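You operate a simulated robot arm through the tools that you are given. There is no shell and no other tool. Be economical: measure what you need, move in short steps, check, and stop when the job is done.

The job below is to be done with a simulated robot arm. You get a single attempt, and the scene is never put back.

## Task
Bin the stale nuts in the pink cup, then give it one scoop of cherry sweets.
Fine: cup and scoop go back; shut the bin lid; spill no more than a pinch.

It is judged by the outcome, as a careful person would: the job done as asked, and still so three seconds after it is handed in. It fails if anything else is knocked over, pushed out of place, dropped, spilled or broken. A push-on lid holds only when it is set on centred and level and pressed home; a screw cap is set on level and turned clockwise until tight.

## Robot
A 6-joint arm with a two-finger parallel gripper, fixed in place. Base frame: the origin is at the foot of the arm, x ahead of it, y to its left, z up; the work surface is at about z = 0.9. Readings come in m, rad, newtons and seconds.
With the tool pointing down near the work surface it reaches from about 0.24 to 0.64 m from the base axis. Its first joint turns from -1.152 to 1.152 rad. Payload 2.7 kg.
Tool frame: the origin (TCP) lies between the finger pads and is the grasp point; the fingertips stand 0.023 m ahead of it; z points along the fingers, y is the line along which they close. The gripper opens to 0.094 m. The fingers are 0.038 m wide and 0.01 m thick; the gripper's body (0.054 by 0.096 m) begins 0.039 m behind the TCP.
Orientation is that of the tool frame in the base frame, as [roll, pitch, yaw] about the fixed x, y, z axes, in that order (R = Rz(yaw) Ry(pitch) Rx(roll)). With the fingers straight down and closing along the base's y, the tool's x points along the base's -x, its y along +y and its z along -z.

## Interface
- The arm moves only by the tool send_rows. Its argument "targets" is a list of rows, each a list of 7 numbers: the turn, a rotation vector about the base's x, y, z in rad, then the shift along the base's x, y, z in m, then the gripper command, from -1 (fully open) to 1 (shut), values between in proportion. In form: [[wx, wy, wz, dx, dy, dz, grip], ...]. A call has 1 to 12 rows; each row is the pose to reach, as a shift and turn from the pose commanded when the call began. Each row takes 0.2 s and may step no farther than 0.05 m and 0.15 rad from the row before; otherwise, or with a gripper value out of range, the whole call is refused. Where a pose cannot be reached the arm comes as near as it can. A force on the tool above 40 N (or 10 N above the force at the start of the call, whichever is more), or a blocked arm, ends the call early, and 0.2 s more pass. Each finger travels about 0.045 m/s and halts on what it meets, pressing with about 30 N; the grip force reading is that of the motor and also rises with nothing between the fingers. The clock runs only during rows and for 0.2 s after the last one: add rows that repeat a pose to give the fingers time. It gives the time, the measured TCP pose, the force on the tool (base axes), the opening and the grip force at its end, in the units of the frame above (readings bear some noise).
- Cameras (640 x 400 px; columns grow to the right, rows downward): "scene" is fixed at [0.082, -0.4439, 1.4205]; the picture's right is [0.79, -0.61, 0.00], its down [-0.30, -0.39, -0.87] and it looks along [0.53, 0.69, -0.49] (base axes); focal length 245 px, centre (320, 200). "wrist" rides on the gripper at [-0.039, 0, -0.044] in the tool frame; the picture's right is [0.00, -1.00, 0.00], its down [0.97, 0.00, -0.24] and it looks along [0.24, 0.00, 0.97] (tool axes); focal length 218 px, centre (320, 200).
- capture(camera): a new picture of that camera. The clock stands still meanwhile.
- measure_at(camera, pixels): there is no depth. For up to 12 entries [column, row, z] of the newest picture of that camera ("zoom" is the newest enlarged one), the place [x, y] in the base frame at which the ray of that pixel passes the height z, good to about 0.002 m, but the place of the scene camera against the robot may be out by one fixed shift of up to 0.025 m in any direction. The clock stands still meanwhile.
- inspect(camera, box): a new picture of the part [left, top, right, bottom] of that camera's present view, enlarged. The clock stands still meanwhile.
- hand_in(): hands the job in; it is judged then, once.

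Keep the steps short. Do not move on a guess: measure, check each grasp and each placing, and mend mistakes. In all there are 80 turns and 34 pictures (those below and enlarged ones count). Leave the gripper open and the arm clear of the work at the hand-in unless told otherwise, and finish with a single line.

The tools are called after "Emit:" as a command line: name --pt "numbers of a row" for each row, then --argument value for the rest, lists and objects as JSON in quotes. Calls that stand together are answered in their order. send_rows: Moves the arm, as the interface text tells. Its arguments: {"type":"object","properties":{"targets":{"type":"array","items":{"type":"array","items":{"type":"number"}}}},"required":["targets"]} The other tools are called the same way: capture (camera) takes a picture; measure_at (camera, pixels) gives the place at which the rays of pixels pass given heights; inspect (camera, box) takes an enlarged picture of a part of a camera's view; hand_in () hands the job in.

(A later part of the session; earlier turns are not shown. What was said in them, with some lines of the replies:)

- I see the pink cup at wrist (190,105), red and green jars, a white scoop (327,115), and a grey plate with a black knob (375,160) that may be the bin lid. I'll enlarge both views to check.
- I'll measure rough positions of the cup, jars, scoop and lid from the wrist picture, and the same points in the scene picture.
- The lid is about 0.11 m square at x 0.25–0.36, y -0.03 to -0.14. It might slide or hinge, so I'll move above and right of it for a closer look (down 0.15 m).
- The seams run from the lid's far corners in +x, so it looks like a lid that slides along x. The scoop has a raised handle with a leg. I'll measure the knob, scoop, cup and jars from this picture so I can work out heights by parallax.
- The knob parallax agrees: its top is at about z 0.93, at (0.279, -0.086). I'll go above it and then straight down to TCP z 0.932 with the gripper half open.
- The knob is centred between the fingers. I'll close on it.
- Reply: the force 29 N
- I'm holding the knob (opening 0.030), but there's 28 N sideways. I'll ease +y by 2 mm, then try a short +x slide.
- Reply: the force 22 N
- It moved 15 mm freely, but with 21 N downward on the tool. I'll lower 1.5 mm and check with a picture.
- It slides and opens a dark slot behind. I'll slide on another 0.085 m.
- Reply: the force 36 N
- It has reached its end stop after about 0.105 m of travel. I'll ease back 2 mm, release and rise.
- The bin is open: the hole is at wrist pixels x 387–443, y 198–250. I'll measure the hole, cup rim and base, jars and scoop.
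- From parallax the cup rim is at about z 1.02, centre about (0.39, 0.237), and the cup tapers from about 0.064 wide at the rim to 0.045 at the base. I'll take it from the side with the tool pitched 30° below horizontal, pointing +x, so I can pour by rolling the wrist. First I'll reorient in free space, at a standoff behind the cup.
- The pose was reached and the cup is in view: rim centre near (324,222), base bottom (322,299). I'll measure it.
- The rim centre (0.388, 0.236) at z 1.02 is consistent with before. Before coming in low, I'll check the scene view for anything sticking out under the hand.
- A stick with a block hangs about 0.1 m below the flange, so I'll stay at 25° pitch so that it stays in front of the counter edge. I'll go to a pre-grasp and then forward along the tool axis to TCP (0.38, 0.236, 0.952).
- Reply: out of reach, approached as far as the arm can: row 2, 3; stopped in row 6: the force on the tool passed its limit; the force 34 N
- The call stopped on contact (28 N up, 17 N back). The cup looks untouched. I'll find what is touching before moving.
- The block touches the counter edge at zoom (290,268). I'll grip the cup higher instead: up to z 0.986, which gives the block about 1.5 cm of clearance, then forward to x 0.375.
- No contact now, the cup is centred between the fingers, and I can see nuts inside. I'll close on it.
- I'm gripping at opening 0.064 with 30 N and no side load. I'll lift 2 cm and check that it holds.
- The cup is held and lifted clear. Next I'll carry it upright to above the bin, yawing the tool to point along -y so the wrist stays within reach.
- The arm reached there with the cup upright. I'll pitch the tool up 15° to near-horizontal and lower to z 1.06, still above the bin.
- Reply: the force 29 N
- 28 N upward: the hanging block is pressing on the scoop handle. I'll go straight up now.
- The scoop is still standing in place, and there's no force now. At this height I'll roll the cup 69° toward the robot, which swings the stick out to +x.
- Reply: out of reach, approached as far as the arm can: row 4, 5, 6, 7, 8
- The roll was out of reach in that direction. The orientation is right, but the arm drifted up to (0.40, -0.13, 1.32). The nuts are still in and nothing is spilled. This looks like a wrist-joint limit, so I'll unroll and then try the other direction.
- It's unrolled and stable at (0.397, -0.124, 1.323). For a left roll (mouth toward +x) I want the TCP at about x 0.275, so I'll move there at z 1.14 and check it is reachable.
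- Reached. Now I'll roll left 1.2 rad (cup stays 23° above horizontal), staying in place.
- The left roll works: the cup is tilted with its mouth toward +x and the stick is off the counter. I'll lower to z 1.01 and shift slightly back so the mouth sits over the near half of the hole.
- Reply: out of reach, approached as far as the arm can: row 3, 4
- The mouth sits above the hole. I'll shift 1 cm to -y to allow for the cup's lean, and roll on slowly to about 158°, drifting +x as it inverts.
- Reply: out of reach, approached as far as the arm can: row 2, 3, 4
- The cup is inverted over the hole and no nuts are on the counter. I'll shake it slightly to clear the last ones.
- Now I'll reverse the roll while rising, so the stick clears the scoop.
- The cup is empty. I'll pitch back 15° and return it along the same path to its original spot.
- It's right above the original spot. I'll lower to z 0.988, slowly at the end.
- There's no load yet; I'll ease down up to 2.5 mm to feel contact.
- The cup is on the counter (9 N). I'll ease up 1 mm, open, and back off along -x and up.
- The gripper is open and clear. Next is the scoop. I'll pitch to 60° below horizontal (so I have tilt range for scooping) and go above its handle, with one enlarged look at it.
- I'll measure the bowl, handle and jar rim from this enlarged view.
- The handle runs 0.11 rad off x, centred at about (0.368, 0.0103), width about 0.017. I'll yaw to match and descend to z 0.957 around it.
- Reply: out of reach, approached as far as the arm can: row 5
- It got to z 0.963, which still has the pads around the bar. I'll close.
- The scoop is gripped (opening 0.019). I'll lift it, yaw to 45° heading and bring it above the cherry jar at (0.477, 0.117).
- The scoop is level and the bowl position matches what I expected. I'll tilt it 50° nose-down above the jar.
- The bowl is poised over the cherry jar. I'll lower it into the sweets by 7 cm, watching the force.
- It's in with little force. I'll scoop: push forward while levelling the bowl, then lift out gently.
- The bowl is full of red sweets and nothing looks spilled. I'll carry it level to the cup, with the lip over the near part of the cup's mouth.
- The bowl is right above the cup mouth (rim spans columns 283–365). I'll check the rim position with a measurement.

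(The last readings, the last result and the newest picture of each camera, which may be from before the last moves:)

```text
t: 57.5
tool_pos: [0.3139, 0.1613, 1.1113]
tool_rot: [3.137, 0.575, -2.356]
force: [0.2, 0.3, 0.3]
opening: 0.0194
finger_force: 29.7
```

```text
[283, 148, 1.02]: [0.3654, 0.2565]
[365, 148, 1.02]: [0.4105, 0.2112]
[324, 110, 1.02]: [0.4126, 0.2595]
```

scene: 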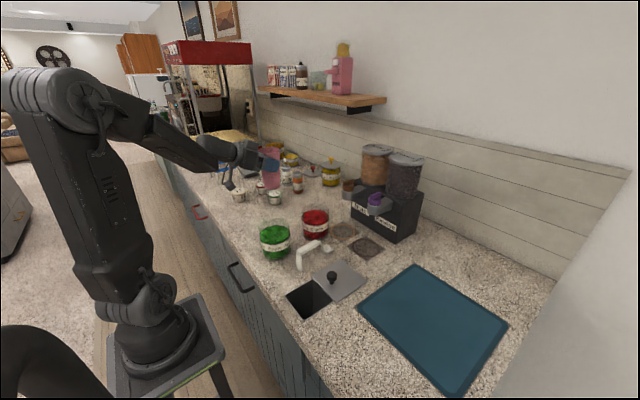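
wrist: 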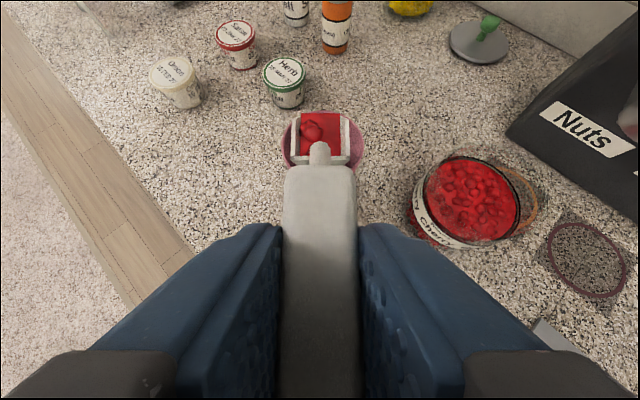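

The cup is where I expected at (0.389, 0.235). I'll pour by tipping the scoop to 70° while keeping its lip at the mouth.

Emit:
send_rows --pt "-0.074 0.074 0 0.0028 0.0028 0.003 0.9" --pt "-0.16 0.16 0 0.0092 0.0092 0.009 0.9" --pt "-0.247 0.247 0 0.0166 0.0166 0.0127 0.9" --pt "-0.333 0.333 0 0.0247 0.0247 0.0138 0.9" --pt "-0.419 0.419 0 0.0336 0.0336 0.0142 0.9" --pt "-0.506 0.506 0 0.0437 0.0437 0.015 0.9" --pt "-0.592 0.592 0 0.0541 0.0541 0.0145 0.9" --pt "-0.679 0.679 0 0.0649 0.0649 0.0148 0.9" --pt "-0.765 0.765 0 0.0757 0.0757 0.0145 0.9" --pt "-0.851 0.851 0 0.0866 0.0866 0.013 0.9" --pt "-0.901 0.901 0 0.0929 0.0929 0.012 0.9" --pt "-0.901 0.901 0 0.0929 0.0929 0.012 0.9"

```text
t: 60.1
tool_pos: [0.3783, 0.229, 1.0898]
tool_rot: [3.134, -0.7, -2.354]
force: [0.1, 0.2, -0.1]
opening: 0.019
finger_force: 29.5
out of reach, approached as far as the arm can: row 10, 11, 12
```

The last rows were out of reach and the hand ended about 3 cm back and lower than planned. There's no force reading, but I need to see where the scoop is relative to the cup.

Emit:
inspect --camera "scene" --box '[230, 130, 350, 240]'

```text
3.64 times, centred on (290, 185) of scene
```

zoom: 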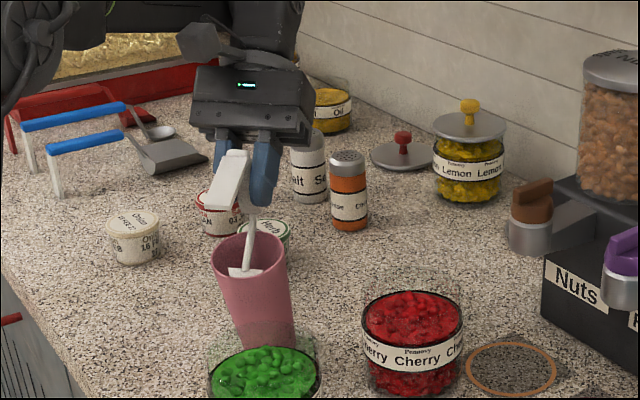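

The bowl is inside the mouth of the cup and the cup still stands upright. I'll draw it out upward while levelling.

Emit:
send_rows --pt "0.0495 -0.0495 0 -0.0043 -0.0043 0.0097 0.9" --pt "0.124 -0.124 0 -0.0103 -0.0103 0.0202 0.9" --pt "0.222 -0.222 0 -0.0161 -0.0161 0.04 0.9" --pt "0.308 -0.308 0 -0.0235 -0.0235 0.0577 0.9" --pt "0.395 -0.395 0 -0.0327 -0.0327 0.0738 0.9" --pt "0.494 -0.494 0 -0.0426 -0.0426 0.087 0.9" --pt "0.592 -0.592 0 -0.0518 -0.0518 0.089 0.9" --pt "0.691 -0.691 0 -0.0601 -0.0601 0.089 0.9" --pt "0.79 -0.79 0 -0.0674 -0.0674 0.089 0.9" --pt "0.864 -0.864 0 -0.072 -0.072 0.088 0.9"

Emit:
capture --camera "wrist"

```text
t: 62.3
tool_pos: [0.3063, 0.1598, 1.175]
tool_rot: [3.138, 0.523, -2.354]
force: [-0.5, 0.5, 0.1]
opening: 0.0194
finger_force: 30.0
```

```text
1 pictures are left
```

wrist: 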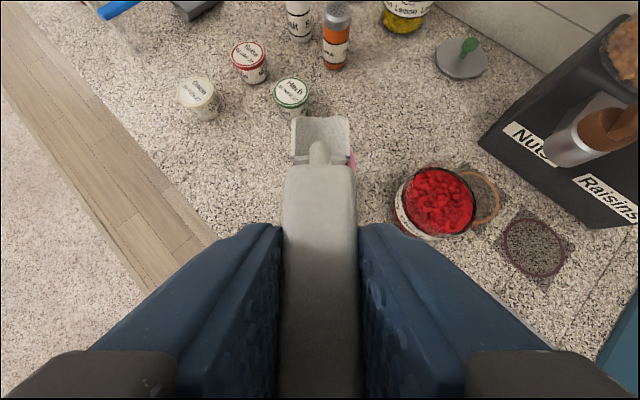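

The bowl is empty and no sweets are on the counter; the visible sliver of cup is where it should be. I'll carry the scoop back above its original place with the original yaw.

Emit:
send_rows --pt "0 0 -0.13 0.013 -0.03 0 0.9" --pt "0 0 -0.26 0.026 -0.06 0 0.9" --pt "0 0 -0.39 0.039 -0.09 0 0.9" --pt "0 0 -0.53 0.052 -0.12 0 0.9" --pt "0 0 -0.674 0.064 -0.1508 0 0.9" --pt "0 0 -0.674 0.064 -0.1508 -0.05 0.9" --pt "0 0 -0.674 0.064 -0.1508 -0.1 0.9" --pt "0 0 -0.674 0.064 -0.1508 -0.15 0.9" --pt "0 0 -0.674 0.064 -0.1508 -0.185 0.9" --pt "0 0 -0.674 0.064 -0.1508 -0.2 0.9"

```text
t: 64.5
tool_pos: [0.3703, 0.0058, 0.9785]
tool_rot: [3.135, 0.521, -3.029]
force: [0.4, 0.3, -0.3]
opening: 0.0191
finger_force: 30.6
```

I'm 15 mm above; I'll correct y by 2.5 mm and lower to the original height.

Emit:
send_rows --pt "0 0 0 0 0.0025 -0.005 0.9" --pt "0 0 0 0 0.0025 -0.01 0.9" --pt "0 0 0 0 0.0025 -0.013 0.9" --pt "0 0 0 0 0.0025 -0.015 0.9"

```text
t: 65.5
tool_pos: [0.3716, 0.0088, 0.9645]
tool_rot: [3.133, 0.526, -3.028]
force: [-9.8, -1.4, 25.3]
opening: 0.0192
finger_force: 29.9
```

It's on the counter (25 N). I'll ease up about 1 mm, open, and rise clear.

Emit:
send_rows --pt "0 0 0 0 0 0.001 0.9" --pt "0 0 0 0 0 0.001 0.5" --pt "0 0 0 0 0 0.001 0.1" --pt "0 0 0 0 0 0.001 -0.3" --pt "0 0 0 0 0 0.001 -0.3" --pt "0 0 0 0 0 0.02 -0.3" --pt "0 0 0 0 0 0.06 -0.3" --pt "0 0 0 0 0 0.11 -0.3" --pt "0 0 0 0 0 0.15 -0.3"

```text
t: 67.5
tool_pos: [0.3701, 0.0096, 1.1116]
tool_rot: [3.135, 0.519, -3.029]
force: [0.2, -0.7, -0.4]
opening: 0.0609
finger_force: 0.0
```

The scoop is released. Next I'll close the lid. First I'll move sideways to the knob's y and straighten yaw, then pitch vertical.

Emit:
send_rows --pt "0 0 -0.06 0 -0.035 0.02 -0.3" --pt "0 0 -0.112 0 -0.075 0.02 -0.3" --pt "0 0 -0.112 0.008 -0.0935 0.02 -0.3"

Emit:
send_rows --pt "0 0.14 0 0 0 0 -0.3" --pt "0 0.28 0 0 0 0 -0.3" --pt "0 0.42 0 0 0 0 -0.3" --pt "0 0.522 0 0 0 0 -0.3"

```text
t: 68.3
tool_pos: [0.3779, -0.082, 1.1328]
tool_rot: [3.136, 0.521, -3.141]
force: [0.6, -0.1, -0.2]
opening: 0.0607
finger_force: 0.1
```

```text
t: 69.3
tool_pos: [0.3779, -0.0837, 1.1304]
tool_rot: [3.136, -0.005, -3.14]
force: [-0.1, 0.6, -1.9]
opening: 0.061
finger_force: 0.0
```

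The tool is vertical above the knob (0.381, -0.084). I'll descend to z 0.932.

Emit:
send_rows --pt "0 0 0 0.003 0 -0.045 -0.3" --pt "0 0 0 0.003 0 -0.09 -0.3" --pt "0 0 0 0.003 0 -0.13 -0.3" --pt "0 0 0 0.003 0 -0.165 -0.3" --pt "0 0 0 0.003 0 -0.185 -0.3" --pt "0 0 0 0.003 0 -0.198 -0.3"

Emit:
send_rows --pt "0 0 0 0 0 0 0.1" --pt "0 0 0 0 0 0 0.5" --pt "0 0 0 0 0 0 0.8" --pt "0 0 0 0 0 0 0.8"

```text
t: 70.7
tool_pos: [0.3806, -0.0847, 0.9344]
tool_rot: [3.134, 0.0, -3.138]
force: [0.4, -0.2, 0.7]
opening: 0.0614
finger_force: 0.1
```

```text
t: 71.7
tool_pos: [0.38, -0.0844, 0.9337]
tool_rot: [3.137, -0.002, -3.141]
force: [0.9, -10.6, -3.4]
opening: 0.0299
finger_force: 44.7
```

The knob is held (opening 0.030). I'll slide it back toward x 0.278.

Emit:
send_rows --pt "0 0 0 -0.015 -0.001 -0.001 0.8" --pt "0 0 0 -0.035 -0.001 -0.001 0.8" --pt "0 0 0 -0.055 -0.001 -0.001 0.8" --pt "0 0 0 -0.075 -0.001 -0.001 0.8" --pt "0 0 0 -0.09 -0.001 -0.001 0.8" --pt "0 0 0 -0.099 -0.001 -0.001 0.8" --pt "0 0 0 -0.104 -0.001 -0.001 0.8"

```text
t: 73.3
tool_pos: [0.2808, -0.0842, 0.9329]
tool_rot: [3.136, 0.007, -3.14]
force: [23.0, 19.3, 12.8]
opening: 0.0301
finger_force: 45.1
```

There's 23 N resistance at x 0.281, but I expected about 0.276 for fully closed. I'll relieve the side load and push a little further.

Emit:
send_rows --pt "0 0 0 0.004 0.0015 0.001 0.8" --pt "0 0 0 0.0 0.0015 0.001 0.8" --pt "0 0 0 -0.004 0.0015 0.001 0.8"

```text
t: 74.1
tool_pos: [0.2769, -0.0852, 0.9341]
tool_rot: [3.139, 0.011, -3.14]
force: [32.2, -2.5, -12.8]
opening: 0.03
finger_force: 45.0
```

It moved to 0.277 and now resists at 32 N, so it's at its stop. I'll release and rise, opening fully and moving clear.

Emit:
send_rows --pt "0 0 0 0.002 0 0 0.8" --pt "0 0 0 0.002 0 0 0.3" --pt "0 0 0 0.002 0 0 0" --pt "0 0 0 0.002 0 0 -0.3" --pt "0 0 0 0.002 0 0.03 -0.3" --pt "0 0 0 0.002 0 0.08 -0.6" --pt "0 0 0 0.01 0.01 0.13 -1" --pt "0 0 0 0.02 0.03 0.18 -1" --pt "0 0 0 0.02 0.06 0.23 -1" --pt "0 0 0 0.02 0.09 0.28 -1" --pt "0 0 0 0.02 0.12 0.33 -1" --pt "0 0 0 0.02 0.12 0.37 -1"

Emit:
capture --camera "wrist"

```text
refused: row 7 steps farther than a row can; nothing moved
```

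```text
0 pictures are left
```

wrist: 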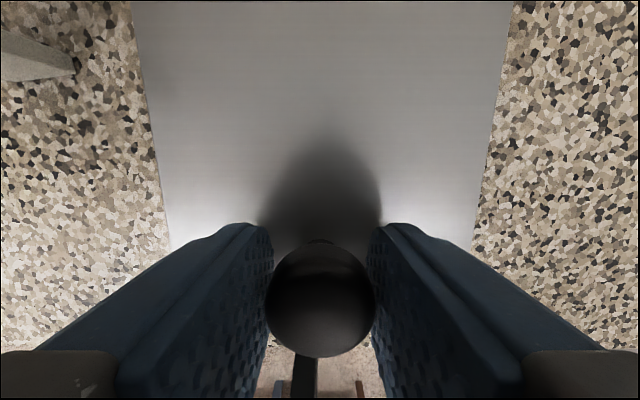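

The call was refused because row 7 was too long. The picture that followed does show the knob and lid back within a millimetre or two of where they were at the start. I'll repeat the release with shorter steps.

Emit:
send_rows --pt "0 0 0 0.002 0 0 0.8" --pt "0 0 0 0.002 0 0 0.3" --pt "0 0 0 0.002 0 0 0" --pt "0 0 0 0.002 0 0 -0.3" --pt "0 0 0 0.002 0 0.03 -0.3" --pt "0 0 0 0.002 0 0.075 -0.6" --pt "0 0 0 0.01 0.01 0.115 -1" --pt "0 0 0 0.015 0.03 0.155 -1" --pt "0 0 0 0.015 0.055 0.195 -1" --pt "0 0 0 0.015 0.08 0.235 -1" --pt "0 0 0 0.015 0.1 0.275 -1" --pt "0 0 0 0.015 0.11 0.315 -1"

```text
t: 76.7
tool_pos: [0.2887, 0.025, 1.2465]
tool_rot: [3.134, -0.003, -3.141]
force: [0.0, 0.5, 0.5]
opening: 0.0941
finger_force: 0.2
```

The gripper is open, there's no force on it, and the arm is clear above the counter, so I'm handing in.

Emit:
hand_in

```text
The job is handed in.
```

The nuts went in the bin, the cup was given one scoop of cherry sweets, the cup and scoop are back in place (the scoop perhaps 5 mm off), the bin lid is shut, and I saw no spill, though I had no pictures left for a final check.
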